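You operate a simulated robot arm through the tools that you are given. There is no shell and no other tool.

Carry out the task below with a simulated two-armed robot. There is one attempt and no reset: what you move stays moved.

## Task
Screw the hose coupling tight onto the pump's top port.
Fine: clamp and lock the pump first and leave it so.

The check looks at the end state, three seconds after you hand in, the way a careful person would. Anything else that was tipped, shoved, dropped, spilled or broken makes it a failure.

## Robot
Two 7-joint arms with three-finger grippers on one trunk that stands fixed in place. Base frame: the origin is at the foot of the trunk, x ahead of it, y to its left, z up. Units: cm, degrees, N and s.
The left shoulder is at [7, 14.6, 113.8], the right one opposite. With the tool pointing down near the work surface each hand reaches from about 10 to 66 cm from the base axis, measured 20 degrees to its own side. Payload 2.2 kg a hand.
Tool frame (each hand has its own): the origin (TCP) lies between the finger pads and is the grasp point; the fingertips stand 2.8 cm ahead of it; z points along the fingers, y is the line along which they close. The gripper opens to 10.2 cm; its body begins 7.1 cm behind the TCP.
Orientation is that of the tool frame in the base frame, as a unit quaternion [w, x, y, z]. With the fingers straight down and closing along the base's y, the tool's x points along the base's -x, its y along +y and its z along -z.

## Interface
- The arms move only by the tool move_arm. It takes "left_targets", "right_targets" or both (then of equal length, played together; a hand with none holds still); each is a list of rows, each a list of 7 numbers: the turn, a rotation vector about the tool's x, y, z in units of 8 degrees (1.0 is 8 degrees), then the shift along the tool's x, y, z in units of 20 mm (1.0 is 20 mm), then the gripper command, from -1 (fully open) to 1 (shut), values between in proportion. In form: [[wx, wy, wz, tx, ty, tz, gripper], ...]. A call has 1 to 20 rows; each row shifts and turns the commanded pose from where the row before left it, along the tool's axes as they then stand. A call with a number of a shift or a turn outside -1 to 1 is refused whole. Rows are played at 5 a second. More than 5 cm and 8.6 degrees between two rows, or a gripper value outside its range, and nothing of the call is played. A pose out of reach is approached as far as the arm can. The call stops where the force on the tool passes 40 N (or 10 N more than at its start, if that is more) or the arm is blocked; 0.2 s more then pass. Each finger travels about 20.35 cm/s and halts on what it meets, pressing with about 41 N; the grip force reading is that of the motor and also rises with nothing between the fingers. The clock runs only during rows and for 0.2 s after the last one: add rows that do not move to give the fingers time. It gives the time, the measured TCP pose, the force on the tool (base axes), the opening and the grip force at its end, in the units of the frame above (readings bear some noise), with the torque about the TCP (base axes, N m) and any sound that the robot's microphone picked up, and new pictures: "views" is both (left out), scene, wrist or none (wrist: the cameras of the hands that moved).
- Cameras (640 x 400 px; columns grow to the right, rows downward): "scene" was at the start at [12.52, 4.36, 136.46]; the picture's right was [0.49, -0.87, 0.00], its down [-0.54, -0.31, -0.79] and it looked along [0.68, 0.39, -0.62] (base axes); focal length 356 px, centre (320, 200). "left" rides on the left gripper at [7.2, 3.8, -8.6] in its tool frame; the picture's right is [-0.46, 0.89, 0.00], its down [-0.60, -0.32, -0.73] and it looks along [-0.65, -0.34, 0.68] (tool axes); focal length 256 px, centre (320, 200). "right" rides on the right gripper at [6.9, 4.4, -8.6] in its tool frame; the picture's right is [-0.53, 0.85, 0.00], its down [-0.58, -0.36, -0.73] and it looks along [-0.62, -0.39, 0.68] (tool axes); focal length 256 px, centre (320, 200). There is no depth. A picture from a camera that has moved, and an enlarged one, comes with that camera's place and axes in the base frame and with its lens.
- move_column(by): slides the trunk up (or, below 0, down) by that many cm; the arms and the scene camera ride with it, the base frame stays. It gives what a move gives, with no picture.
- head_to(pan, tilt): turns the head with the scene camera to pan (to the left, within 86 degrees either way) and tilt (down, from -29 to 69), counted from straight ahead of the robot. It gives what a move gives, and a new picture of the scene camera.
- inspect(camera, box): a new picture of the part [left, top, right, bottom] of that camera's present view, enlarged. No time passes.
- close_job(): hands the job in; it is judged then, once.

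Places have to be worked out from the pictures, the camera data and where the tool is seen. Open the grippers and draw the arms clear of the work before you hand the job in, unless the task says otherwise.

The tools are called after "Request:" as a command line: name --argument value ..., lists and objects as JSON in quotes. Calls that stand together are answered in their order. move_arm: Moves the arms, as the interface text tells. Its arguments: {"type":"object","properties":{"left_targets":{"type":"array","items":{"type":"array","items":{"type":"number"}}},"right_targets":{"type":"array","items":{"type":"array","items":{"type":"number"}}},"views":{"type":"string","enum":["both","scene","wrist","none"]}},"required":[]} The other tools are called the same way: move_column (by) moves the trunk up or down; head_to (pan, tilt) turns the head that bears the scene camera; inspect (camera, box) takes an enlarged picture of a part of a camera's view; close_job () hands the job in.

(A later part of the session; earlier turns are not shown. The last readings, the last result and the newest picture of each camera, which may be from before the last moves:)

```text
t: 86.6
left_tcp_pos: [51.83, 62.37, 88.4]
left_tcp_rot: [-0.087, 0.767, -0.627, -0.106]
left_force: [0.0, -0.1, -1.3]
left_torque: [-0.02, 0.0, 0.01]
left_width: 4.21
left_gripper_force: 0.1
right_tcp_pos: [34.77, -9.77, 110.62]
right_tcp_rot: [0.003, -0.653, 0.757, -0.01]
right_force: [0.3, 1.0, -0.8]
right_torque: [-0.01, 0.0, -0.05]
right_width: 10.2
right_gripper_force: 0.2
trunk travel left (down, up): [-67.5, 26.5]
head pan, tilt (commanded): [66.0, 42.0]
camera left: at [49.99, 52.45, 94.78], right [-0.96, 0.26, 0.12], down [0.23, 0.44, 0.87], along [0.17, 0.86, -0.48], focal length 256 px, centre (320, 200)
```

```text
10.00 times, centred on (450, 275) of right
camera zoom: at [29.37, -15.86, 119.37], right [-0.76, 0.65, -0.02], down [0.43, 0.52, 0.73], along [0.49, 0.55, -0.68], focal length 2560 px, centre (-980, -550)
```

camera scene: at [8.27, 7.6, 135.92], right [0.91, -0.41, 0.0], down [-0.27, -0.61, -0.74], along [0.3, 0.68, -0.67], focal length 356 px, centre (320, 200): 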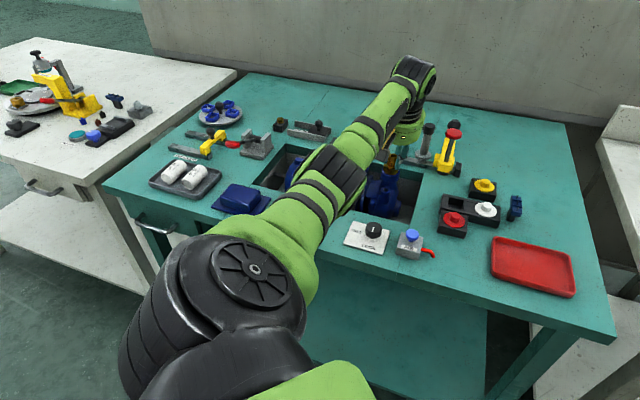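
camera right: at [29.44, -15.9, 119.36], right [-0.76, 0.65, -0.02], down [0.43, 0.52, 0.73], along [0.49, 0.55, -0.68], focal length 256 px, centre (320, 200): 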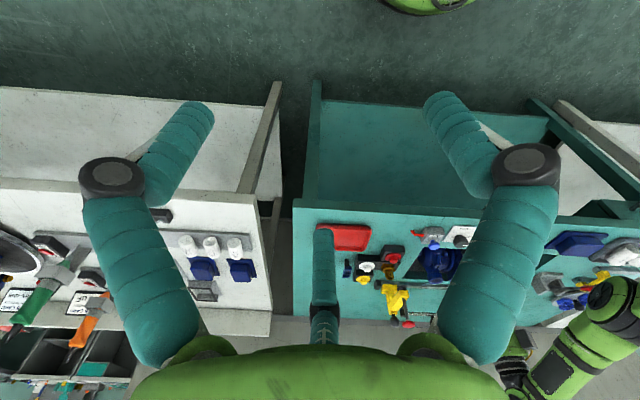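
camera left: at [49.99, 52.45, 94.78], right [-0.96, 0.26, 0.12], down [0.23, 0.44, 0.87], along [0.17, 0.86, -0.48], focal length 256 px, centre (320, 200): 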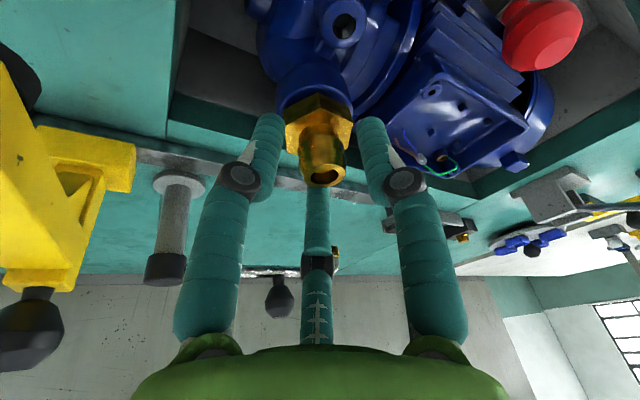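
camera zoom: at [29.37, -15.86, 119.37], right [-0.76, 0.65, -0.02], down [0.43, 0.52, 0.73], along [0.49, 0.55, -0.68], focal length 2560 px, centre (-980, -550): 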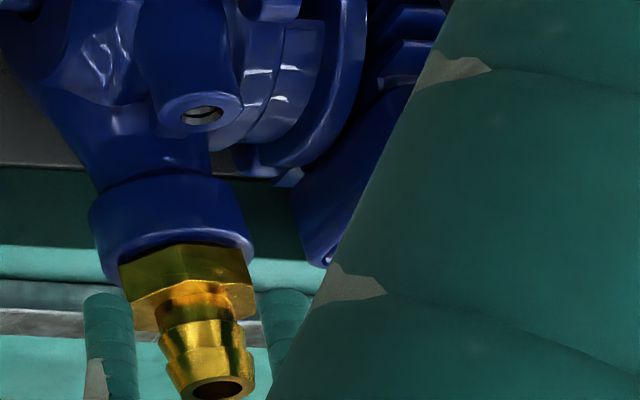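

The neck between hex and rim has almost disappeared; I estimate ~7 mm still to go. Next stroke: close, turn 112° clockwise with the improved center.

Request:
move_arm --left_targets '[[0, 0, 0, 0.03, 0, 0.1, 0.6], [0, 0, 0, 0, 0, 0, 1], [0, 0, 0, 0, 0, 0, 1], [0.2756, 0, 0.9613, 0.002, 0.0385, 0.007, 1], [0.2756, 0, 0.9613, 0.002, 0.0385, 0.007, 1], [0.2756, 0, 0.9613, 0.002, 0.0385, 0.007, 1], [0.2756, 0, 0.9613, 0.002, 0.0385, 0.007, 1], [0.2756, 0, 0.9613, 0.002, 0.0385, 0.007, 1], [0.2756, 0, 0.9613, 0.002, 0.0385, 0.007, 1], [0.2756, 0, 0.9613, 0.002, 0.0385, 0.007, 1], [0.2756, 0, 0.9613, 0.002, 0.0385, 0.007, 1], [0.2756, 0, 0.9613, 0.002, 0.0385, 0.007, 1], [0.2756, 0, 0.9613, 0.002, 0.0385, 0.007, 1], [0.2756, 0, 0.9613, 0.002, 0.0385, 0.007, 1], [0.2756, 0, 0.9613, 0.002, 0.0385, 0.007, 1], [0.2756, 0, 0.9613, 0.002, 0.0385, 0.007, 1], [0.2756, 0, 0.9613, 0.002, 0.0385, 0.007, 1], [0, 0, 0, 0, 0, 0, 1]]' --views "wrist"

Request:
inspect --camera "left" --box '[250, 60, 390, 200]'

```text
t: 90.4
left_tcp_pos: [51.03, 62.97, 88.26]
left_tcp_rot: [0.14, 0.092, 0.986, -0.015]
left_force: [3.6, 4.0, 11.8]
left_torque: [0.2, 0.55, -0.08]
left_width: 2.42
left_gripper_force: 40.8
right_tcp_pos: [34.67, -10.0, 110.68]
right_tcp_rot: [0.004, -0.652, 0.758, -0.009]
right_force: [-0.2, -0.1, -0.7]
right_torque: [-0.02, -0.01, 0.01]
right_width: 10.2
right_gripper_force: 0.0
trunk travel left (down, up): [-67.5, 26.5]
head pan, tilt (commanded): [66.0, 42.0]
camera left: at [42.61, 68.34, 94.5], right [0.6, 0.79, 0.13], down [0.31, -0.38, 0.87], along [0.74, -0.48, -0.47], focal length 256 px, centre (320, 200)
```

left: 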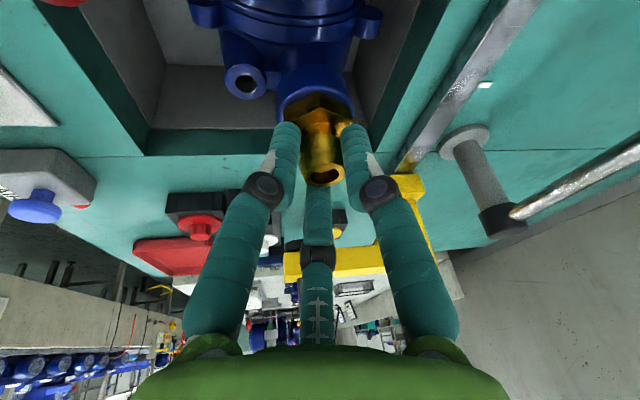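

```text
2.86 times, centred on (320, 130) of left
camera zoom: at [42.61, 68.34, 94.5], right [0.6, 0.79, 0.13], down [0.31, -0.38, 0.87], along [0.74, -0.48, -0.47], focal length 731 px, centre (320, 400)
```

zoom: 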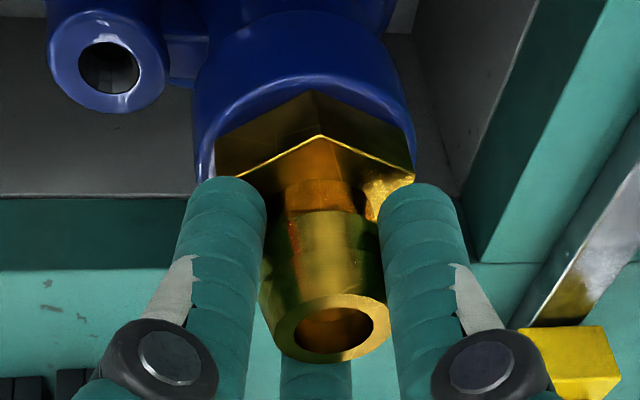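

Side load is now small and the drive works well (432° so far). I open and swing back for the next stroke.

Request:
move_arm --left_targets '[[0, 0, 0, 0, 0, 0, 0.6], [0, 0, 0, 0, 0, 0, 0.18], [-0.2756, 0, -0.9613, -0.005, -0.038, 0.0015, 0.18], [-0.2756, 0, -0.9613, -0.005, -0.038, 0.0015, 0.18], [-0.2756, 0, -0.9613, -0.005, -0.038, 0.0015, 0.18], [-0.2756, 0, -0.9613, -0.005, -0.038, 0.0015, 0.18], [-0.2756, 0, -0.9613, -0.005, -0.038, 0.0015, 0.18], [-0.2756, 0, -0.9613, -0.005, -0.038, 0.0015, 0.18], [-0.2756, 0, -0.9613, -0.005, -0.038, 0.0015, 0.18], [-0.2756, 0, -0.9613, -0.005, -0.038, 0.0015, 0.18], [-0.2756, 0, -0.9613, -0.005, -0.038, 0.0015, 0.18], [-0.2756, 0, -0.9613, -0.005, -0.038, 0.0015, 0.18], [-0.2756, 0, -0.9613, -0.005, -0.038, 0.0015, 0.18], [-0.2756, 0, -0.9613, -0.005, -0.038, 0.0015, 0.18], [-0.2756, 0, -0.9613, -0.005, -0.038, 0.0015, 0.18], [-0.2756, 0, -0.9613, -0.005, -0.038, 0.0015, 0.18], [0, 0, 0, 0, 0, 0, 0.18]]' --views "none"

Request:
inspect --camera "left" --box '[250, 60, 390, 200]'

Request:
inspect --camera "right" --box '[425, 255, 475, 295]'

```text
t: 94.0
left_tcp_pos: [51.8, 62.36, 88.03]
left_tcp_rot: [-0.086, 0.768, -0.626, -0.106]
left_force: [-1.0, -0.5, -0.3]
left_torque: [0.02, 0.01, 0.03]
left_width: 4.18
left_gripper_force: 0.0
right_tcp_pos: [34.77, -9.82, 110.67]
right_tcp_rot: [0.004, -0.653, 0.757, -0.01]
right_force: [0.8, 0.8, 0.4]
right_torque: [-0.03, 0.0, 0.01]
right_width: 10.22
right_gripper_force: 0.0
trunk travel left (down, up): [-67.5, 26.5]
head pan, tilt (commanded): [66.0, 42.0]
```

```text
2.86 times, centred on (320, 130) of left
camera zoom: at [49.99, 52.47, 94.42], right [-0.96, 0.26, 0.12], down [0.23, 0.44, 0.87], along [0.17, 0.86, -0.48], focal length 731 px, centre (320, 400)
```

zoom: 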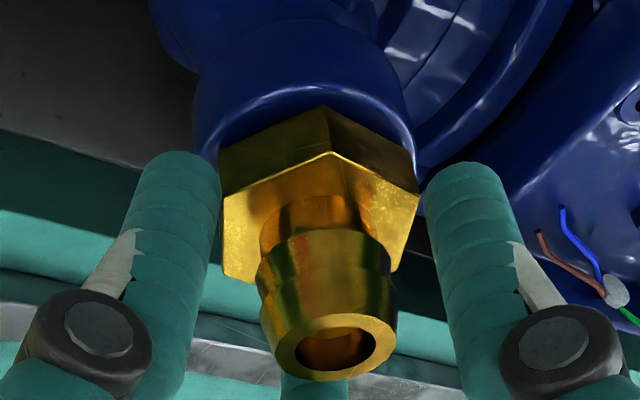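

```text
10.00 times, centred on (450, 275) of right
camera zoom: at [29.37, -15.86, 119.36], right [-0.76, 0.65, -0.02], down [0.43, 0.52, 0.73], along [0.49, 0.55, -0.68], focal length 2560 px, centre (-980, -550)
```

zoom: 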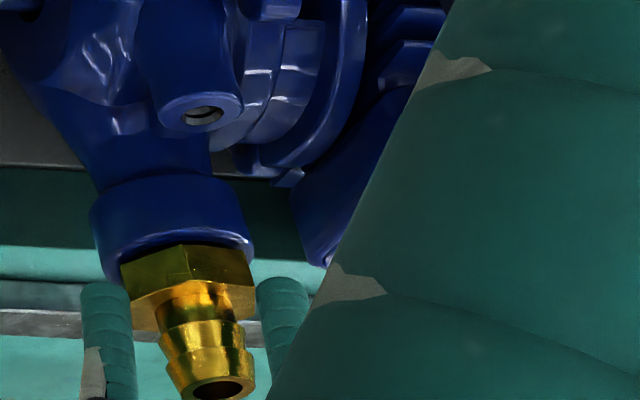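

Request:
inspect --camera "right" --box '[420, 245, 480, 295]'

Request:
inspect --camera "right" --box '[432, 272, 462, 296]'

```text
8.00 times, centred on (450, 270) of right
camera zoom: at [29.37, -15.86, 119.36], right [-0.76, 0.65, -0.02], down [0.43, 0.52, 0.73], along [0.49, 0.55, -0.68], focal length 2048 px, centre (-720, -360)
```

zoom: 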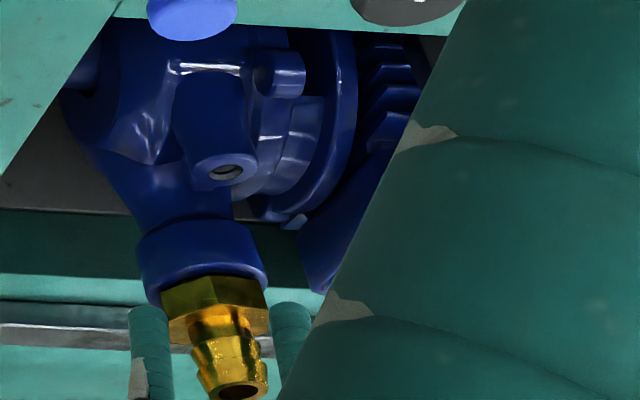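

```text
16.00 times, centred on (447, 284) of right
camera zoom: at [29.37, -15.86, 119.36], right [-0.76, 0.65, -0.02], down [0.43, 0.52, 0.73], along [0.49, 0.55, -0.68], focal length 4096 px, centre (-1712, -1144)
```

zoom: 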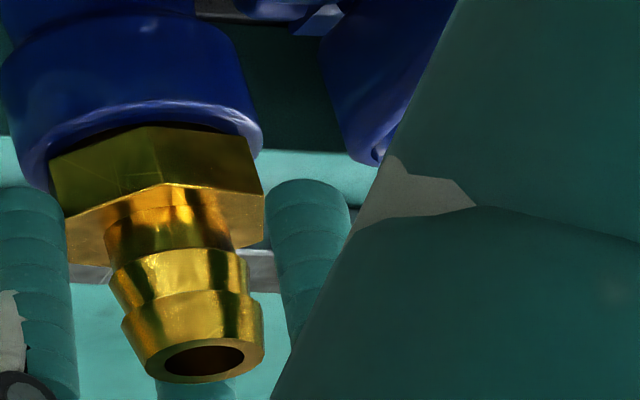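

Against the rim, the coupling has sunk about 2 mm over the last full turn, so roughly 7 mm (about three turns) remain. I keep cycling: close, turn 112° clockwise, open.

Request:
move_arm --left_targets '[[0, 0, 0, 0, 0, 0, 0.6], [0, 0, 0, 0, 0, 0, 1], [0, 0, 0, 0, 0, 0, 1], [0.2756, 0, 0.9613, 0.001, 0.0385, 0.003, 1], [0.2756, 0, 0.9613, 0.001, 0.0385, 0.003, 1], [0.2756, 0, 0.9613, 0.001, 0.0385, 0.003, 1], [0.2756, 0, 0.9613, 0.001, 0.0385, 0.003, 1], [0.2756, 0, 0.9613, 0.001, 0.0385, 0.003, 1], [0.2756, 0, 0.9613, 0.001, 0.0385, 0.003, 1], [0.2756, 0, 0.9613, 0.001, 0.0385, 0.003, 1], [0.2756, 0, 0.9613, 0.001, 0.0385, 0.003, 1], [0.2756, 0, 0.9613, 0.001, 0.0385, 0.003, 1], [0.2756, 0, 0.9613, 0.001, 0.0385, 0.003, 1], [0.2756, 0, 0.9613, 0.001, 0.0385, 0.003, 1], [0.2756, 0, 0.9613, 0.001, 0.0385, 0.003, 1], [0.2756, 0, 0.9613, 0.001, 0.0385, 0.003, 1], [0.2756, 0, 0.9613, 0.001, 0.0385, 0.003, 1], [0, 0, 0, 0, 0, 0, 1]]' --views "none"

Request:
move_arm --left_targets '[[0, 0, 0, 0, 0, 0, 0.6], [0, 0, 0, 0, 0, 0, 0.18], [-0.2756, 0, -0.9613, -0.005, -0.038, 0.0015, 0.18], [-0.2756, 0, -0.9613, -0.005, -0.038, 0.0015, 0.18], [-0.2756, 0, -0.9613, -0.005, -0.038, 0.0015, 0.18], [-0.2756, 0, -0.9613, -0.005, -0.038, 0.0015, 0.18], [-0.2756, 0, -0.9613, -0.005, -0.038, 0.0015, 0.18], [-0.2756, 0, -0.9613, -0.005, -0.038, 0.0015, 0.18], [-0.2756, 0, -0.9613, -0.005, -0.038, 0.0015, 0.18], [-0.2756, 0, -0.9613, -0.005, -0.038, 0.0015, 0.18], [-0.2756, 0, -0.9613, -0.005, -0.038, 0.0015, 0.18], [-0.2756, 0, -0.9613, -0.005, -0.038, 0.0015, 0.18], [-0.2756, 0, -0.9613, -0.005, -0.038, 0.0015, 0.18], [-0.2756, 0, -0.9613, -0.005, -0.038, 0.0015, 0.18], [-0.2756, 0, -0.9613, -0.005, -0.038, 0.0015, 0.18], [-0.2756, 0, -0.9613, -0.005, -0.038, 0.0015, 0.18], [0, 0, 0, 0, 0, 0, 0.18]]' --views "none"

Request:
inspect --camera "left" --box '[250, 60, 390, 200]'

Request:
inspect --camera "right" --box '[432, 272, 462, 296]'

```text
t: 97.8
left_tcp_pos: [50.68, 63.17, 87.89]
left_tcp_rot: [0.139, 0.09, 0.986, -0.014]
left_force: [-13.8, 1.1, -4.6]
left_torque: [0.8, 1.0, 0.06]
left_width: 2.88
left_gripper_force: 41.1
right_tcp_pos: [34.53, -9.74, 110.75]
right_tcp_rot: [0.004, -0.653, 0.758, -0.011]
right_force: [0.4, -0.1, -0.4]
right_torque: [-0.01, -0.02, 0.0]
right_width: 10.2
right_gripper_force: 0.0
trunk travel left (down, up): [-67.5, 26.5]
head pan, tilt (commanded): [66.0, 42.0]
```

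```text
t: 101.4
left_tcp_pos: [51.88, 62.33, 88.06]
left_tcp_rot: [-0.087, 0.768, -0.626, -0.105]
left_force: [-0.3, -0.4, -0.1]
left_torque: [-0.04, -0.03, 0.01]
left_width: 4.2
left_gripper_force: 0.1
right_tcp_pos: [34.74, -9.96, 110.77]
right_tcp_rot: [0.003, -0.653, 0.757, -0.009]
right_force: [-0.1, -0.4, 0.3]
right_torque: [-0.04, -0.03, -0.01]
right_width: 10.2
right_gripper_force: 0.1
trunk travel left (down, up): [-67.5, 26.5]
head pan, tilt (commanded): [66.0, 42.0]
```

```text
2.86 times, centred on (320, 130) of left
camera zoom: at [50.0, 52.48, 94.36], right [-0.96, 0.26, 0.12], down [0.23, 0.44, 0.87], along [0.17, 0.86, -0.48], focal length 731 px, centre (320, 400)
```

zoom: 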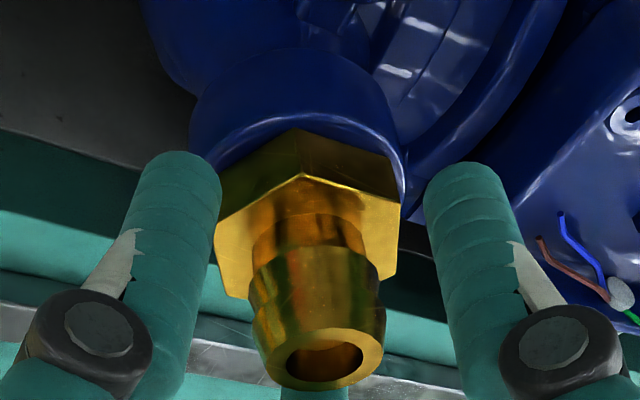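

```text
16.00 times, centred on (447, 284) of right
camera zoom: at [29.37, -15.86, 119.37], right [-0.76, 0.65, -0.02], down [0.43, 0.52, 0.73], along [0.49, 0.55, -0.68], focal length 4096 px, centre (-1712, -1144)
```

zoom: 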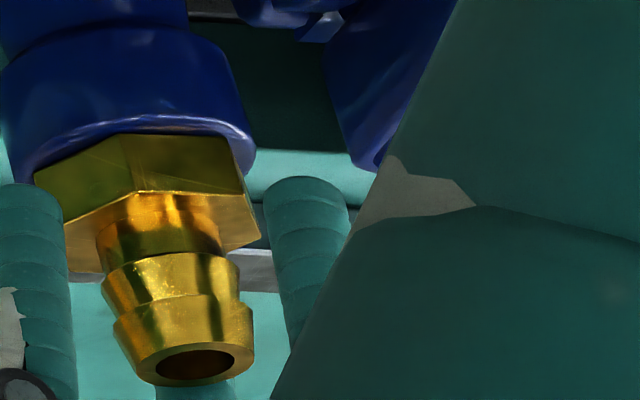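

The port and coupling appear to have shifted a few millimetres in both wrist views during that stroke (side load 14 N, width 2.9). I check the pump, clamp and surroundings before doing anything more.

Request:
inspect --camera "right" --box '[330, 200, 500, 310]'

Request:
inspect --camera "left" --box '[220, 0, 600, 220]'

Request:
inspect --camera "scene" --box '[250, 110, 450, 250]'

```text
3.64 times, centred on (415, 255) of right
camera zoom: at [29.37, -15.86, 119.37], right [-0.76, 0.65, -0.02], down [0.43, 0.52, 0.73], along [0.49, 0.55, -0.68], focal length 931 px, centre (-26, 0)
```

zoom: 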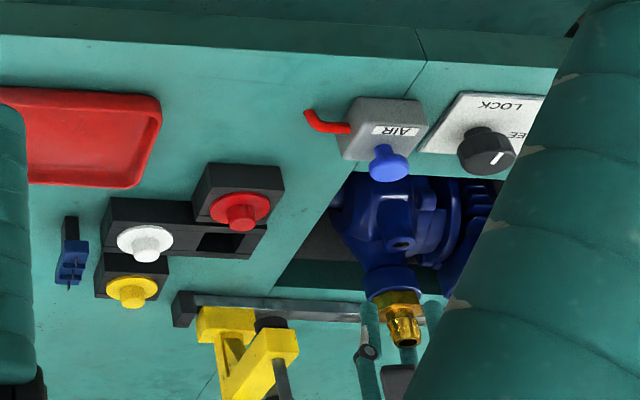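

```text
1.68 times, centred on (410, 110) of left
camera zoom: at [50.0, 52.48, 94.36], right [-0.96, 0.26, 0.12], down [0.23, 0.44, 0.87], along [0.17, 0.86, -0.48], focal length 431 px, centre (168, 352)
```

zoom: 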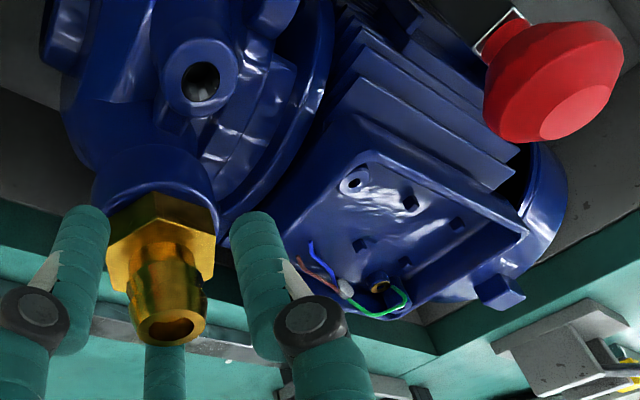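

```text
2.86 times, centred on (350, 180) of scene
camera zoom: at [8.42, 7.77, 135.9], right [0.91, -0.41, 0.0], down [-0.27, -0.61, -0.74], along [0.3, 0.68, -0.67], focal length 1016 px, centre (234, 257)
```

zoom: 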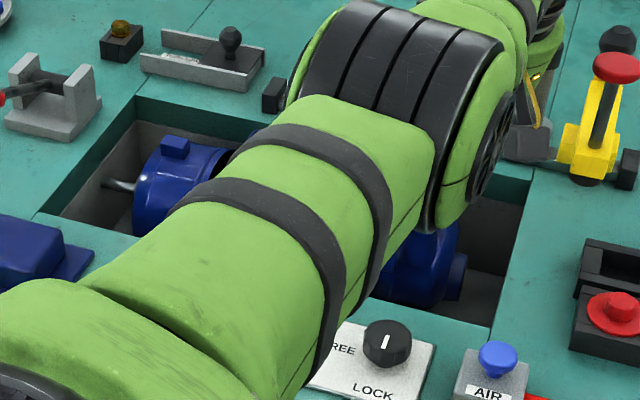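

Request:
inspect --camera "left" --box '[0, 0, 640, 400]'

Request:
inspect --camera "right" --box '[420, 245, 480, 295]'

```text
1.00 times, centred on (320, 200) of left (not enlarged: the box is as wide or as high as the picture)
camera zoom: at [50.0, 52.48, 94.36], right [-0.96, 0.26, 0.12], down [0.23, 0.44, 0.87], along [0.17, 0.86, -0.48], focal length 256 px, centre (320, 200)
```

zoom: 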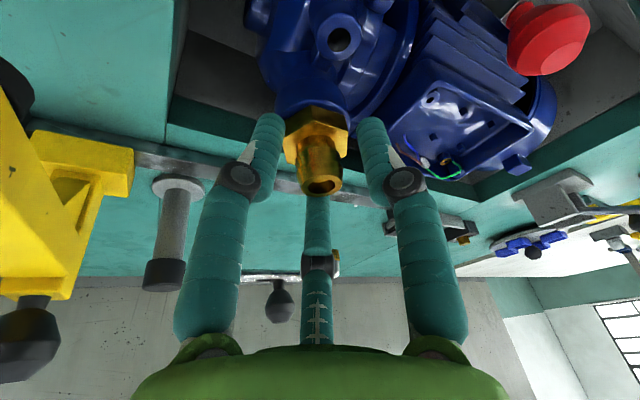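

```text
8.00 times, centred on (450, 270) of right
camera zoom: at [29.37, -15.86, 119.37], right [-0.76, 0.65, -0.02], down [0.43, 0.52, 0.73], along [0.49, 0.55, -0.68], focal length 2048 px, centre (-720, -360)
```

zoom: 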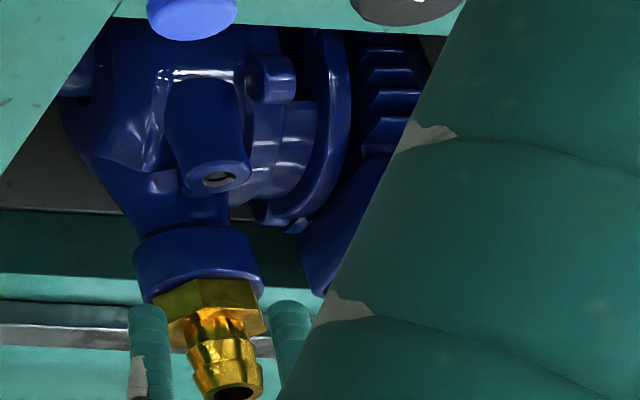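

It looks like the screw action pulled the pump head up a little because I held the coupling at constant height; the coupling itself went deeper into the port. I regrip and press gently straight down to seat the pump, reading the forces.

Request:
move_arm --left_targets '[[0, 0, 0, 0, 0, 0, 0.6], [0, 0, 0, 0, 0, 0, 1], [0, 0, 0, 0, 0, 0, 1], [0, 0, 0, 0, 0, 0, 1]]' --views "none"

Request:
inspect --camera "right" --box '[432, 272, 462, 296]'

```text
t: 102.4
left_tcp_pos: [51.93, 62.5, 88.24]
left_tcp_rot: [-0.091, 0.767, -0.626, -0.105]
left_force: [13.3, 11.9, 14.4]
left_torque: [0.16, -0.14, -0.14]
left_width: 2.44
left_gripper_force: 41.5
right_tcp_pos: [34.91, -9.89, 110.64]
right_tcp_rot: [0.003, -0.653, 0.757, -0.009]
right_force: [-0.7, 0.3, -0.9]
right_torque: [0.03, 0.0, 0.0]
right_width: 10.22
right_gripper_force: 0.0
trunk travel left (down, up): [-67.5, 26.5]
head pan, tilt (commanded): [66.0, 42.0]
```

```text
16.00 times, centred on (447, 284) of right
camera zoom: at [29.43, -15.89, 119.36], right [-0.76, 0.65, -0.02], down [0.43, 0.52, 0.73], along [0.49, 0.55, -0.68], focal length 4096 px, centre (-1712, -1144)
```

zoom: 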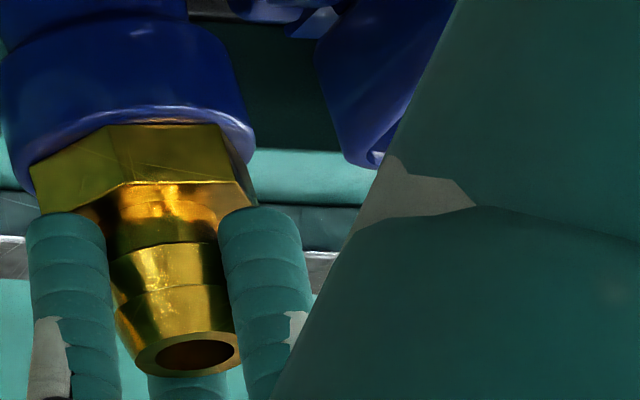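

Gripping shows the tool ~2.5 mm too far inward (18 N) and pressing down 14 N. I shift outward by that amount, press 2 mm further down, and look whether the pump head settles.

Request:
move_arm --left_targets '[[0, 0, 0, -0.039, -0.103, 0.115, 1], [0, 0, 0, 0, 0, 0, 1], [0, 0, 0, 0, 0, 0, 1]]' --views "none"

Request:
inspect --camera "right" --box '[420, 245, 480, 295]'

Request:
inspect --camera "left" --box '[220, 0, 600, 220]'

```text
t: 103.2
left_tcp_pos: [52.09, 62.43, 88.26]
left_tcp_rot: [-0.091, 0.767, -0.627, -0.104]
left_force: [13.0, 10.6, 16.7]
left_torque: [-0.02, -0.17, -0.18]
left_width: 2.45
left_gripper_force: 40.8
left hand out of reach, approached as far as the arm can: row 1
right_tcp_pos: [34.93, -9.89, 110.64]
right_tcp_rot: [0.003, -0.653, 0.757, -0.008]
right_force: [0.7, 0.1, -0.1]
right_torque: [-0.01, -0.01, 0.03]
right_width: 10.23
right_gripper_force: 0.1
trunk travel left (down, up): [-67.5, 26.5]
head pan, tilt (commanded): [66.0, 42.0]
```

```text
8.00 times, centred on (450, 270) of right
camera zoom: at [29.4, -15.93, 119.35], right [-0.76, 0.65, -0.02], down [0.43, 0.52, 0.73], along [0.49, 0.55, -0.68], focal length 2048 px, centre (-720, -360)
```

zoom: 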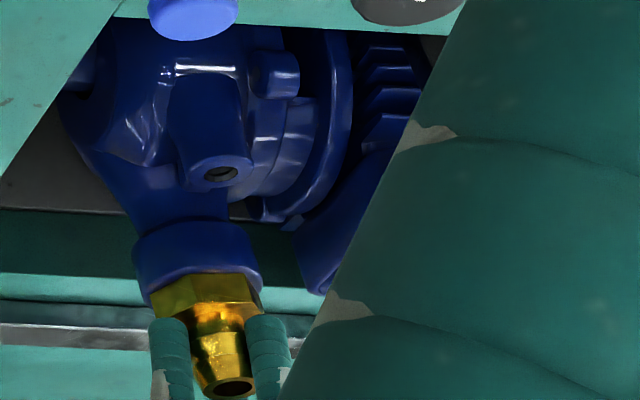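

```text
1.68 times, centred on (410, 110) of left
camera zoom: at [50.12, 52.51, 94.5], right [-0.96, 0.26, 0.12], down [0.23, 0.43, 0.87], along [0.18, 0.86, -0.48], focal length 431 px, centre (168, 352)
```

zoom: 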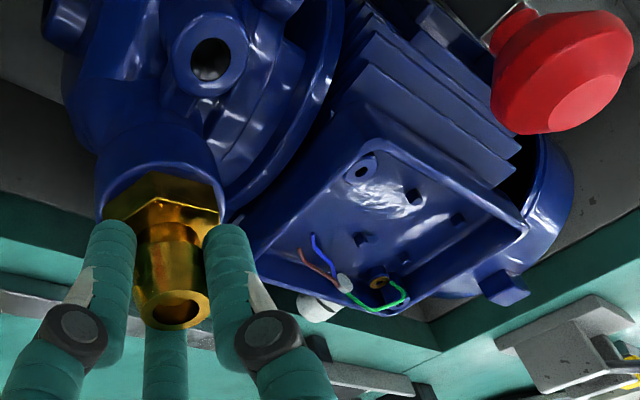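

Pressing down settled the pump head back. I now turn clockwise in a shorter burst with downward following and check that the pump stays put.

Request:
move_arm --left_targets '[[0.2756, 0, 0.9613, 0.002, 0.0385, 0.008, 1], [0.2756, 0, 0.9613, 0.002, 0.0385, 0.008, 1], [0.2756, 0, 0.9613, 0.002, 0.0385, 0.008, 1], [0.2756, 0, 0.9613, 0.002, 0.0385, 0.008, 1], [0.2756, 0, 0.9613, 0.002, 0.0385, 0.008, 1], [0, 0, 0, 0, 0, 0, 1]]' --views "none"

Request:
inspect --camera "right" --box '[420, 245, 480, 295]'

Request:
inspect --camera "left" --box '[220, 40, 420, 220]'

```text
t: 104.6
left_tcp_pos: [51.56, 62.43, 88.16]
left_tcp_rot: [0.124, -0.506, 0.851, 0.068]
left_force: [13.4, 6.0, 16.9]
left_torque: [-0.24, 0.02, 0.12]
left_width: 2.46
left_gripper_force: 41.3
right_tcp_pos: [34.89, -10.03, 110.72]
right_tcp_rot: [0.004, -0.652, 0.758, -0.009]
right_force: [-0.1, -0.2, 0.9]
right_torque: [0.0, 0.0, -0.02]
right_width: 10.19
right_gripper_force: 0.1
trunk travel left (down, up): [-67.5, 26.5]
head pan, tilt (commanded): [66.0, 42.0]
```

```text
8.00 times, centred on (450, 270) of right
camera zoom: at [29.41, -16.01, 119.34], right [-0.76, 0.65, -0.02], down [0.43, 0.52, 0.73], along [0.49, 0.55, -0.68], focal length 2048 px, centre (-720, -360)
```

zoom: 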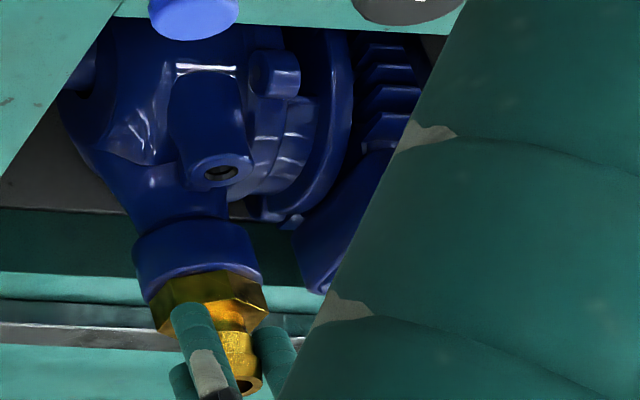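

```text
2.22 times, centred on (320, 130) of left
camera zoom: at [43.81, 56.0, 94.45], right [-0.56, 0.82, 0.12], down [0.45, 0.18, 0.87], along [0.69, 0.55, -0.47], focal length 569 px, centre (320, 356)
```

zoom: 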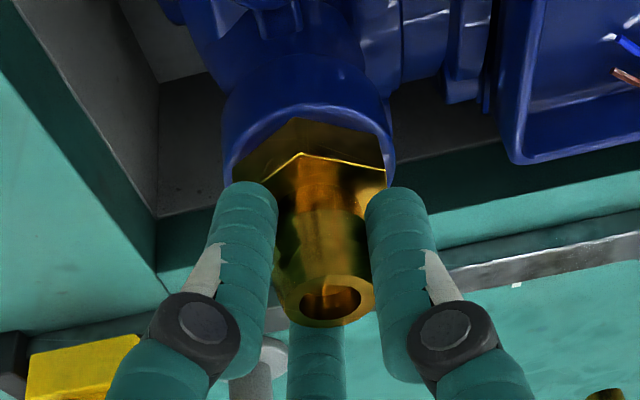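

The hex is close to the rim now and the pump stays down. I relieve the side load by 2 mm outward and continue turning 40°.

Request:
move_arm --left_targets '[[0, 0, 0, -0.1, -0.03, 0.029, 1], [0.2756, 0, 0.9613, 0.002, 0.0385, 0.008, 1], [0.2756, 0, 0.9613, 0.002, 0.0385, 0.008, 1], [0.2756, 0, 0.9613, 0.002, 0.0385, 0.008, 1], [0.2756, 0, 0.9613, 0.002, 0.0385, 0.008, 1], [0.2756, 0, 0.9613, 0.002, 0.0385, 0.008, 1], [0, 0, 0, 0, 0, 0, 1]]' --views "none"

Request:
inspect --camera "right" --box '[420, 245, 480, 295]'

Request:
inspect --camera "left" --box '[220, 40, 420, 220]'

```text
t: 106.2
left_tcp_pos: [51.24, 62.6, 88.2]
left_tcp_rot: [0.14, -0.183, 0.973, 0.024]
left_force: [7.6, -1.3, 19.5]
left_torque: [-0.31, 0.13, 0.16]
left_width: 2.44
left_gripper_force: 41.6
right_tcp_pos: [34.8, -10.1, 110.79]
right_tcp_rot: [0.005, -0.652, 0.758, -0.008]
right_force: [0.9, 0.6, -0.8]
right_torque: [-0.01, 0.0, 0.03]
right_width: 10.18
right_gripper_force: 0.0
trunk travel left (down, up): [-67.5, 26.5]
head pan, tilt (commanded): [66.0, 42.0]
```

```text
8.00 times, centred on (450, 270) of right
camera zoom: at [29.29, -16.22, 119.34], right [-0.76, 0.65, -0.02], down [0.43, 0.52, 0.74], along [0.49, 0.55, -0.68], focal length 2048 px, centre (-720, -360)
```

zoom: 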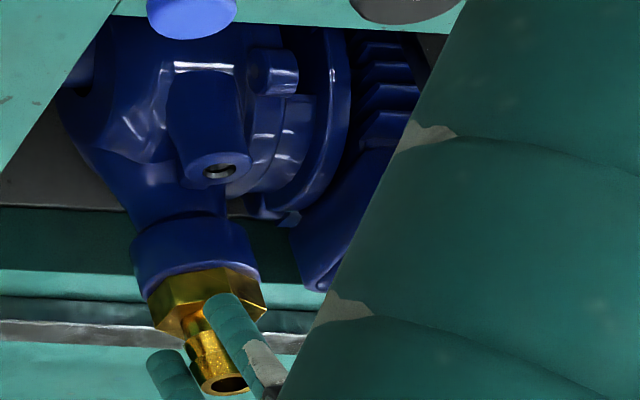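

```text
2.22 times, centred on (320, 130) of left
camera zoom: at [41.29, 62.72, 94.45], right [0.09, 0.99, 0.13], down [0.46, -0.16, 0.87], along [0.88, -0.02, -0.47], focal length 569 px, centre (320, 356)
```

zoom: 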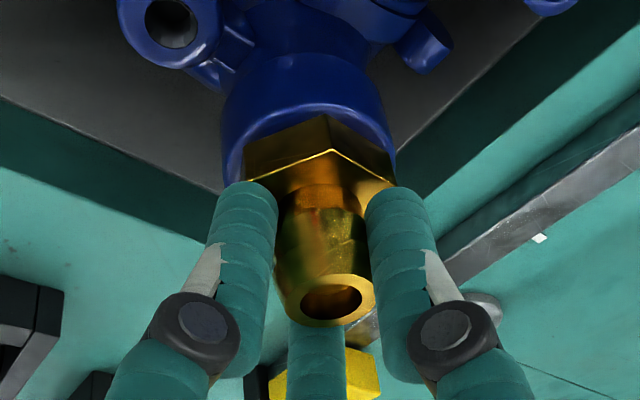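

The coupling slipped ~18° in the fingers while a counter-torque appeared, so the thread is getting stiff. I look closely at the hex-to-rim gap.

Request:
inspect --camera "right" --box '[432, 270, 462, 294]'

Request:
inspect --camera "left" --box '[275, 75, 365, 145]'

Request:
inspect --camera "scene" --box '[350, 140, 420, 200]'

```text
16.00 times, centred on (447, 282) of right
camera zoom: at [29.29, -16.22, 119.34], right [-0.76, 0.65, -0.02], down [0.43, 0.52, 0.74], along [0.49, 0.55, -0.68], focal length 4096 px, centre (-1712, -1112)
```

zoom: 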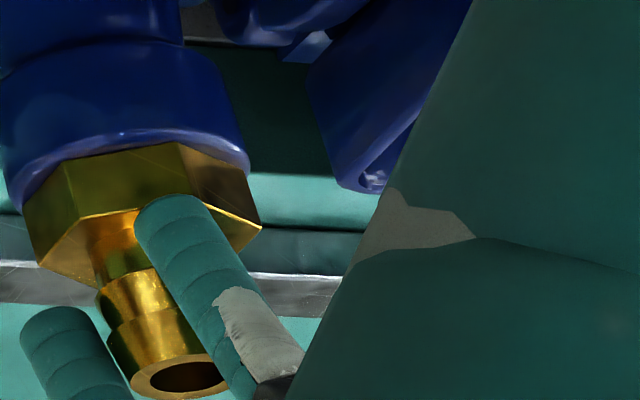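

```text
5.71 times, centred on (320, 110) of left
camera zoom: at [41.29, 62.72, 94.45], right [0.09, 0.99, 0.13], down [0.46, -0.16, 0.87], along [0.88, -0.02, -0.47], focal length 1463 px, centre (320, 714)
```

zoom: 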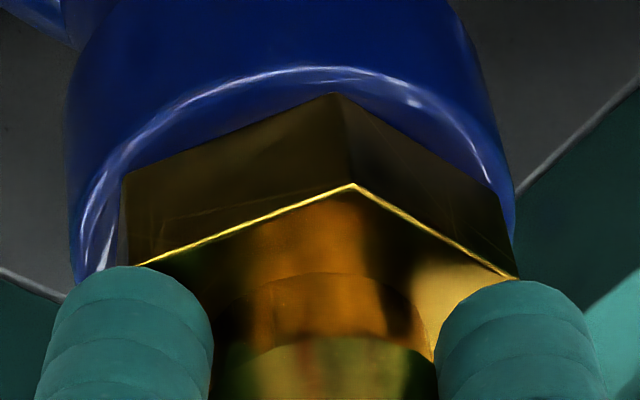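

```text
6.67 times, centred on (385, 170) of scene
camera zoom: at [8.33, 7.36, 135.94], right [0.91, -0.41, 0.0], down [-0.27, -0.61, -0.75], along [0.3, 0.68, -0.67], focal length 2370 px, centre (-113, 400)
```

zoom: 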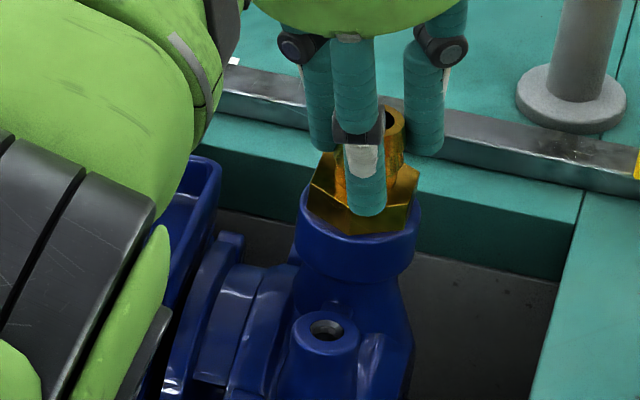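

The scene view shows the hex sitting down on the port rim. To really tighten I should hold the hex: I open, rise 1 cm, swing back to ψ≈85° and reduce the lean to 9° so the fingers can close squarely on the hex.

Request:
move_arm --left_targets '[[0, 0, 0, 0, 0, 0, 0.5], [0, 0, 0, 0, 0, 0, -0.1], [0, 0, 0, 0, 0, 0, -0.1], [0, 0, 0, -0.138, 0, -0.481, -0.1], [-0.2756, 0, -0.9613, -0.005, -0.038, 0.0015, -0.1], [-0.2756, 0, -0.9613, -0.005, -0.038, 0.0015, -0.1], [-0.2756, 0, -0.9613, -0.005, -0.038, 0.0015, -0.1], [-0.2756, 0, -0.9613, -0.005, -0.038, 0.0015, -0.1], [-0.2756, 0, -0.9613, -0.005, -0.038, 0.0015, -0.1], [-0.2756, 0, -0.9613, -0.005, -0.038, 0.0015, -0.1], [-0.2756, 0, -0.9613, -0.005, -0.038, 0.0015, -0.1], [-0.2756, 0, -0.9613, -0.005, -0.038, 0.0015, -0.1], [0, 0.875, 0, 0, 0, 0, -0.1], [0, 0, 0, 0, 0, 0, -0.1]]' --views "both"

Request:
inspect --camera "left" --box '[220, 40, 420, 220]'

Request:
inspect --camera "right" --box '[420, 245, 480, 295]'

```text
t: 109.2
left_tcp_pos: [51.43, 62.32, 88.84]
left_tcp_rot: [0.057, -0.677, 0.732, 0.05]
left_force: [0.0, 0.4, 0.7]
left_torque: [0.0, 0.0, 0.02]
left_width: 5.63
left_gripper_force: 0.1
left hand out of reach, approached as far as the arm can: row 13
right_tcp_pos: [34.84, -9.97, 110.54]
right_tcp_rot: [0.003, -0.653, 0.757, -0.009]
right_force: [0.3, 0.0, -0.5]
right_torque: [0.0, 0.01, 0.02]
right_width: 10.21
right_gripper_force: 0.0
trunk travel left (down, up): [-67.5, 26.5]
head pan, tilt (commanded): [66.0, 42.0]
camera scene: at [8.46, 7.74, 135.9], right [0.91, -0.41, 0.0], down [-0.27, -0.61, -0.74], along [0.3, 0.68, -0.67], focal length 356 px, centre (320, 200)
camera left: at [47.07, 54.04, 96.28], right [-0.85, 0.53, 0.07], down [0.35, 0.46, 0.82], along [0.4, 0.71, -0.58], focal length 256 px, centre (320, 200)
```

scene: 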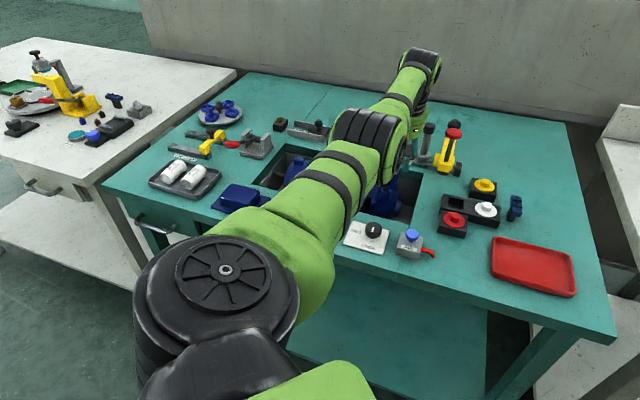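
left: 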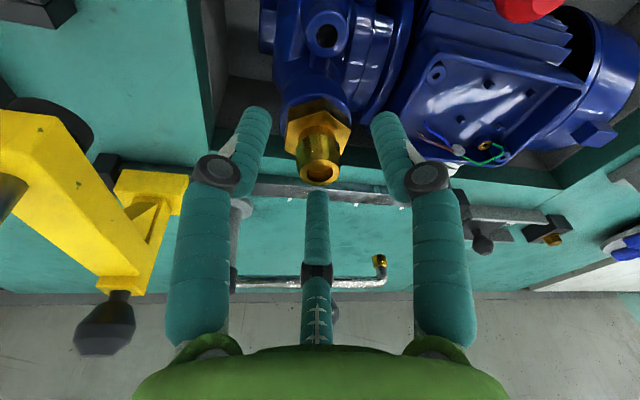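

```text
2.22 times, centred on (320, 130) of left
camera zoom: at [47.07, 54.04, 96.28], right [-0.85, 0.53, 0.07], down [0.35, 0.46, 0.82], along [0.4, 0.71, -0.58], focal length 569 px, centre (320, 356)
```

zoom: 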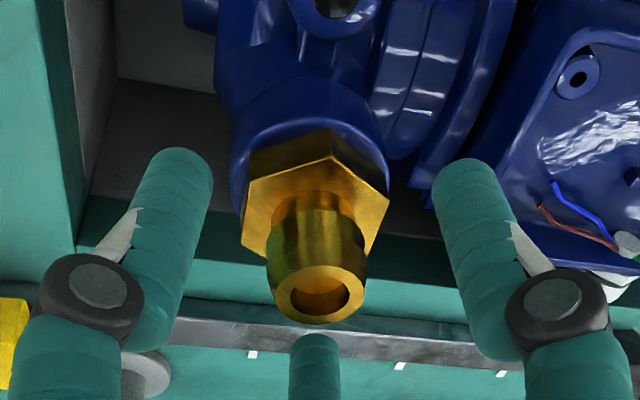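

```text
8.00 times, centred on (450, 270) of right
camera zoom: at [29.4, -15.88, 119.35], right [-0.76, 0.65, -0.02], down [0.43, 0.52, 0.73], along [0.49, 0.55, -0.68], focal length 2048 px, centre (-720, -360)
```

zoom: 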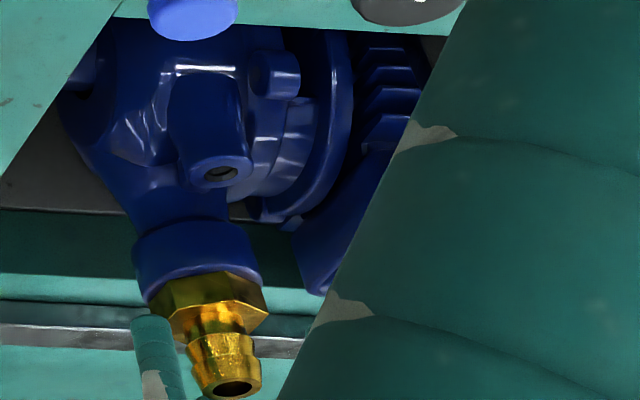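

With 9° lean the reach ends near this yaw, so I turn 16° clockwise to ψ≈70° and lower over the hex partway, then check.

Request:
move_arm --left_targets '[[0.1513, 0, 0.9885, 0, 0, 0, -0.1], [0.1513, 0, 0.9885, 0, 0, 0, -0.1], [0, 0, 0, 0.03, -0.0025, 0.4, -0.1], [0, 0, 0, 0.03, 0, 0.4, -0.1], [0, 0, 0, 0, 0, 0, -0.1]]' --views "wrist"

Request:
inspect --camera "left" --box '[220, 40, 420, 220]'

Request:
inspect --camera "scene" --box '[350, 140, 420, 200]'

```text
t: 110.4
left_tcp_pos: [51.52, 62.27, 87.21]
left_tcp_rot: [0.064, -0.568, 0.819, 0.042]
left_force: [-0.1, 0.6, 0.2]
left_torque: [0.0, 0.03, 0.0]
left_width: 5.62
left_gripper_force: 0.1
right_tcp_pos: [34.85, -9.82, 110.56]
right_tcp_rot: [0.004, -0.653, 0.757, -0.009]
right_force: [0.1, -0.4, -0.2]
right_torque: [0.01, -0.02, -0.04]
right_width: 10.21
right_gripper_force: 0.0
trunk travel left (down, up): [-67.5, 26.5]
head pan, tilt (commanded): [66.0, 42.0]
camera left: at [45.01, 55.66, 94.67], right [-0.67, 0.74, 0.07], down [0.47, 0.34, 0.82], along [0.58, 0.58, -0.57], focal length 256 px, centre (320, 200)
```

left: 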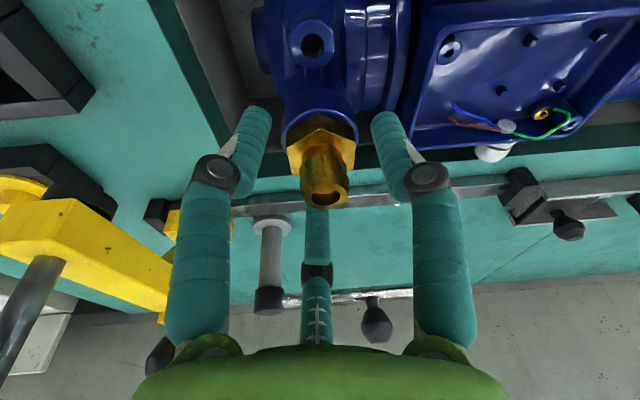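

```text
2.22 times, centred on (320, 130) of left
camera zoom: at [45.01, 55.66, 94.67], right [-0.67, 0.74, 0.07], down [0.47, 0.34, 0.82], along [0.58, 0.58, -0.57], focal length 569 px, centre (320, 356)
```

zoom: 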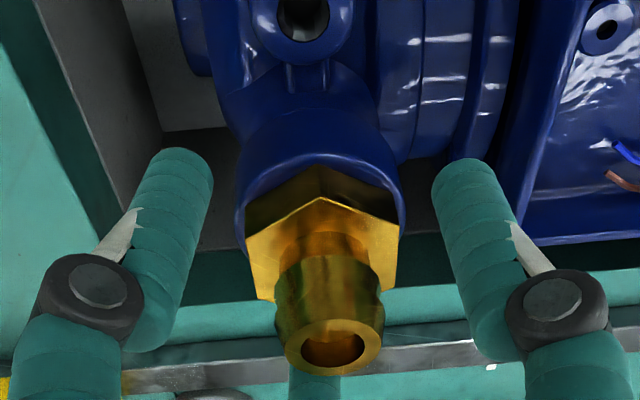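

```text
6.67 times, centred on (385, 170) of scene
camera zoom: at [8.42, 7.74, 135.91], right [0.91, -0.41, 0.0], down [-0.27, -0.61, -0.74], along [0.3, 0.68, -0.67], focal length 2370 px, centre (-113, 400)
```

zoom: 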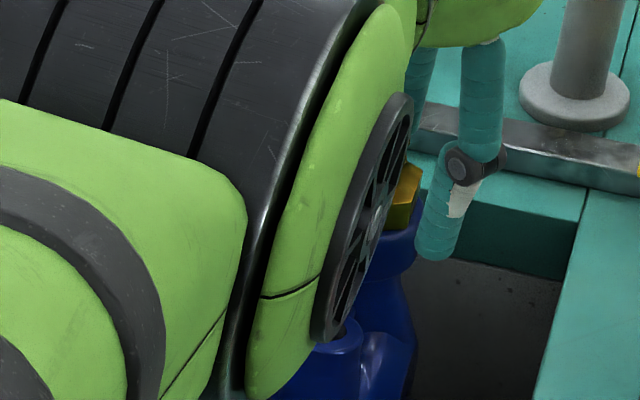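

The fingertips are just above the hex top and centered. I lower 9 mm so they reach alongside the hex (still above the rim) and close.

Request:
move_arm --left_targets '[[0, 0, 0, 0.007, 0, 0.227, -0.1], [0, 0, 0, 0.007, 0, 0.227, -0.1], [0, 0, 0, 0, 0, 0, -0.1], [0, 0, 0, 0, 0, 0, 0.3], [0, 0, 0, 0, 0, 0, 1], [0, 0, 0, 0, 0, 0, 1]]' --views "none"

Request:
inspect --camera "left" --box '[220, 40, 420, 220]'

Request:
inspect --camera "right" --box '[420, 245, 480, 295]'

```text
t: 111.8
left_tcp_pos: [51.63, 62.51, 86.28]
left_tcp_rot: [0.065, -0.569, 0.819, 0.042]
left_force: [6.3, 3.9, 4.0]
left_torque: [0.0, -0.13, 0.02]
left_width: 4.05
left_gripper_force: 41.4
right_tcp_pos: [34.83, -9.89, 110.6]
right_tcp_rot: [0.004, -0.653, 0.758, -0.009]
right_force: [0.6, -0.8, 0.0]
right_torque: [0.02, -0.02, 0.01]
right_width: 10.21
right_gripper_force: 0.0
trunk travel left (down, up): [-67.5, 26.5]
head pan, tilt (commanded): [66.0, 42.0]
```

```text
2.22 times, centred on (320, 130) of left
camera zoom: at [45.14, 55.84, 93.79], right [-0.67, 0.74, 0.07], down [0.46, 0.34, 0.82], along [0.58, 0.58, -0.57], focal length 569 px, centre (320, 356)
```

zoom: 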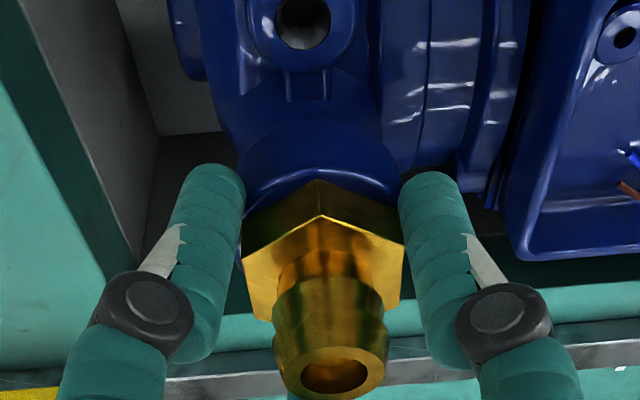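

```text
8.00 times, centred on (450, 270) of right
camera zoom: at [29.43, -15.86, 119.36], right [-0.76, 0.65, -0.02], down [0.43, 0.52, 0.73], along [0.49, 0.55, -0.68], focal length 2048 px, centre (-720, -360)
```

zoom: 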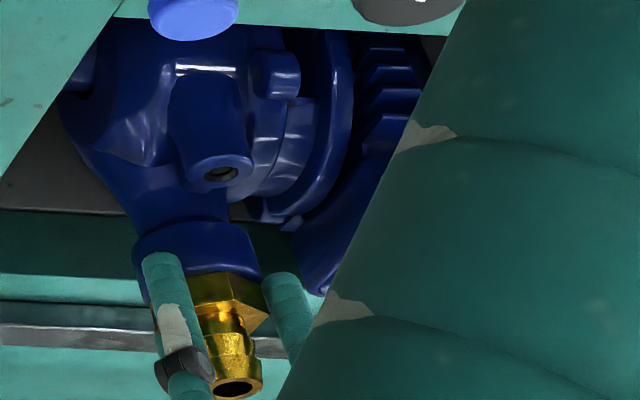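

The fingers hold the hex (width 4.05). I turn clockwise 40° with light downward preload and watch torque and whether the hex follows.

Request:
move_arm --left_targets '[[0.153, 0, 0.988, 0.008, 0.028, 0.05, 1], [0.153, 0, 0.988, 0, 0.028, 0, 1], [0.153, 0, 0.988, 0, 0.028, 0, 1], [0.153, 0, 0.988, 0, 0.028, 0, 1], [0, 0, 0, 0, 0, 0, 1]]' --views "none"

Request:
inspect --camera "left" --box '[220, 40, 420, 220]'

Request:
inspect --camera "right" --box '[420, 245, 480, 295]'

```text
t: 113.0
left_tcp_pos: [51.28, 62.45, 86.15]
left_tcp_rot: [0.073, -0.32, 0.944, 0.023]
left_force: [5.2, 1.8, 6.2]
left_torque: [-0.1, 0.16, 0.2]
left_width: 4.03
left_gripper_force: 40.7
right_tcp_pos: [34.71, -9.95, 110.67]
right_tcp_rot: [0.003, -0.653, 0.757, -0.009]
right_force: [-0.2, 0.6, 0.1]
right_torque: [-0.01, 0.05, 0.01]
right_width: 10.2
right_gripper_force: 0.1
trunk travel left (down, up): [-67.5, 26.5]
head pan, tilt (commanded): [66.0, 42.0]
```

```text
2.22 times, centred on (320, 130) of left
camera zoom: at [42.36, 60.33, 93.68], right [-0.17, 0.98, 0.07], down [0.58, 0.04, 0.82], along [0.8, 0.18, -0.57], focal length 569 px, centre (320, 356)
```

zoom: 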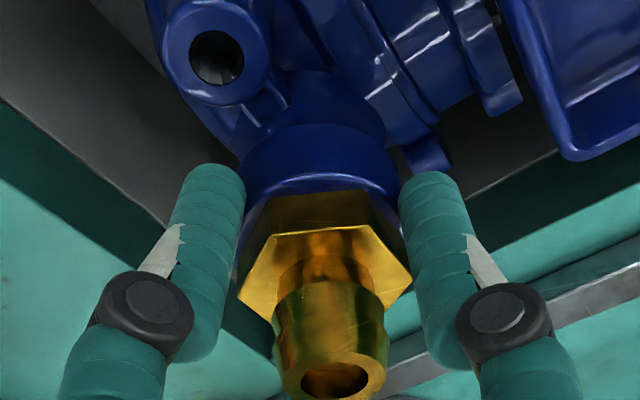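

```text
8.00 times, centred on (450, 270) of right
camera zoom: at [29.4, -15.94, 119.34], right [-0.76, 0.65, -0.02], down [0.43, 0.52, 0.73], along [0.49, 0.55, -0.68], focal length 2048 px, centre (-720, -360)
```

zoom: 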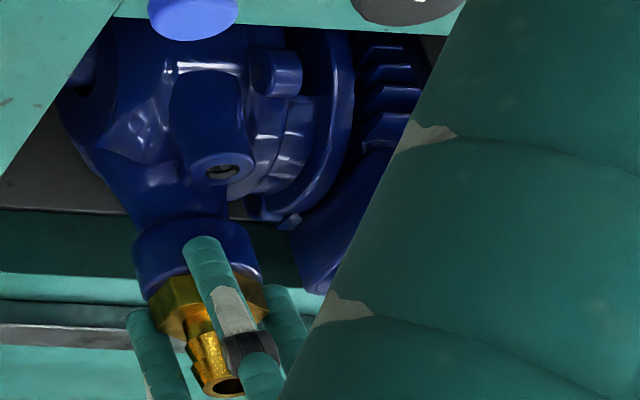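

The hex slipped about 26° in the fingers at only 0.2 N·m — they were sitting on its corners. I reopen and reclose here, where the flats now face the fingers, and check the width.

Request:
move_arm --left_targets '[[0, 0, 0, 0, 0, 0, 0.3], [0, 0, 0, 0, 0, 0, -0.1], [0, 0, 0, 0.0, 0, 0.0, -0.1], [0, 0, 0, 0, 0, 0, 0.3], [0, 0, 0, 0, 0, 0, 1], [0, 0, 0, 0, 0, 0, 1]]' --views "none"

Request:
inspect --camera "left" --box '[220, 40, 420, 220]'

Request:
inspect --camera "scene" --box '[350, 140, 420, 200]'

```text
t: 114.4
left_tcp_pos: [51.42, 62.48, 86.26]
left_tcp_rot: [0.073, -0.32, 0.944, 0.023]
left_force: [2.2, -3.0, -0.4]
left_torque: [-0.22, 0.19, -0.08]
left_width: 4.04
left_gripper_force: 40.7
right_tcp_pos: [34.84, -9.95, 110.71]
right_tcp_rot: [0.003, -0.653, 0.757, -0.01]
right_force: [-0.1, -1.1, 0.6]
right_torque: [0.01, -0.02, 0.01]
right_width: 10.18
right_gripper_force: 0.2
trunk travel left (down, up): [-67.5, 26.5]
head pan, tilt (commanded): [66.0, 42.0]
```

```text
2.22 times, centred on (320, 130) of left
camera zoom: at [42.38, 60.32, 93.68], right [-0.17, 0.98, 0.07], down [0.58, 0.05, 0.82], along [0.8, 0.18, -0.57], focal length 569 px, centre (320, 356)
```

zoom: 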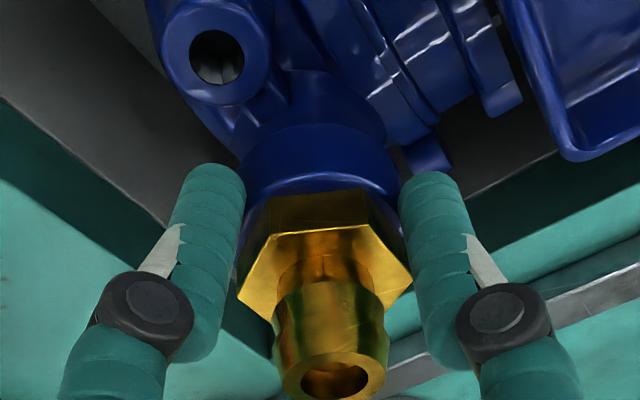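

```text
6.67 times, centred on (385, 170) of scene
camera zoom: at [8.46, 7.71, 135.91], right [0.91, -0.41, 0.0], down [-0.27, -0.61, -0.74], along [0.3, 0.68, -0.67], focal length 2370 px, centre (-113, 400)
```

zoom: 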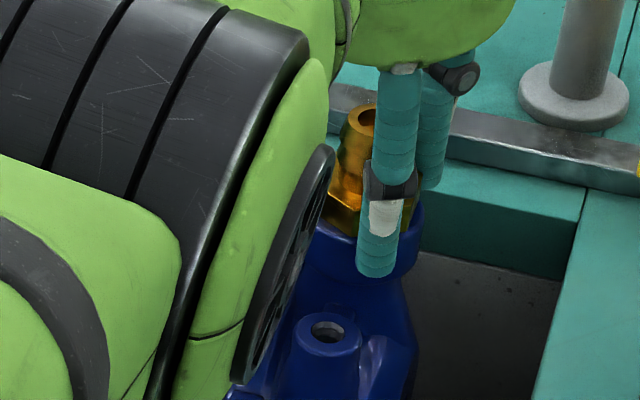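

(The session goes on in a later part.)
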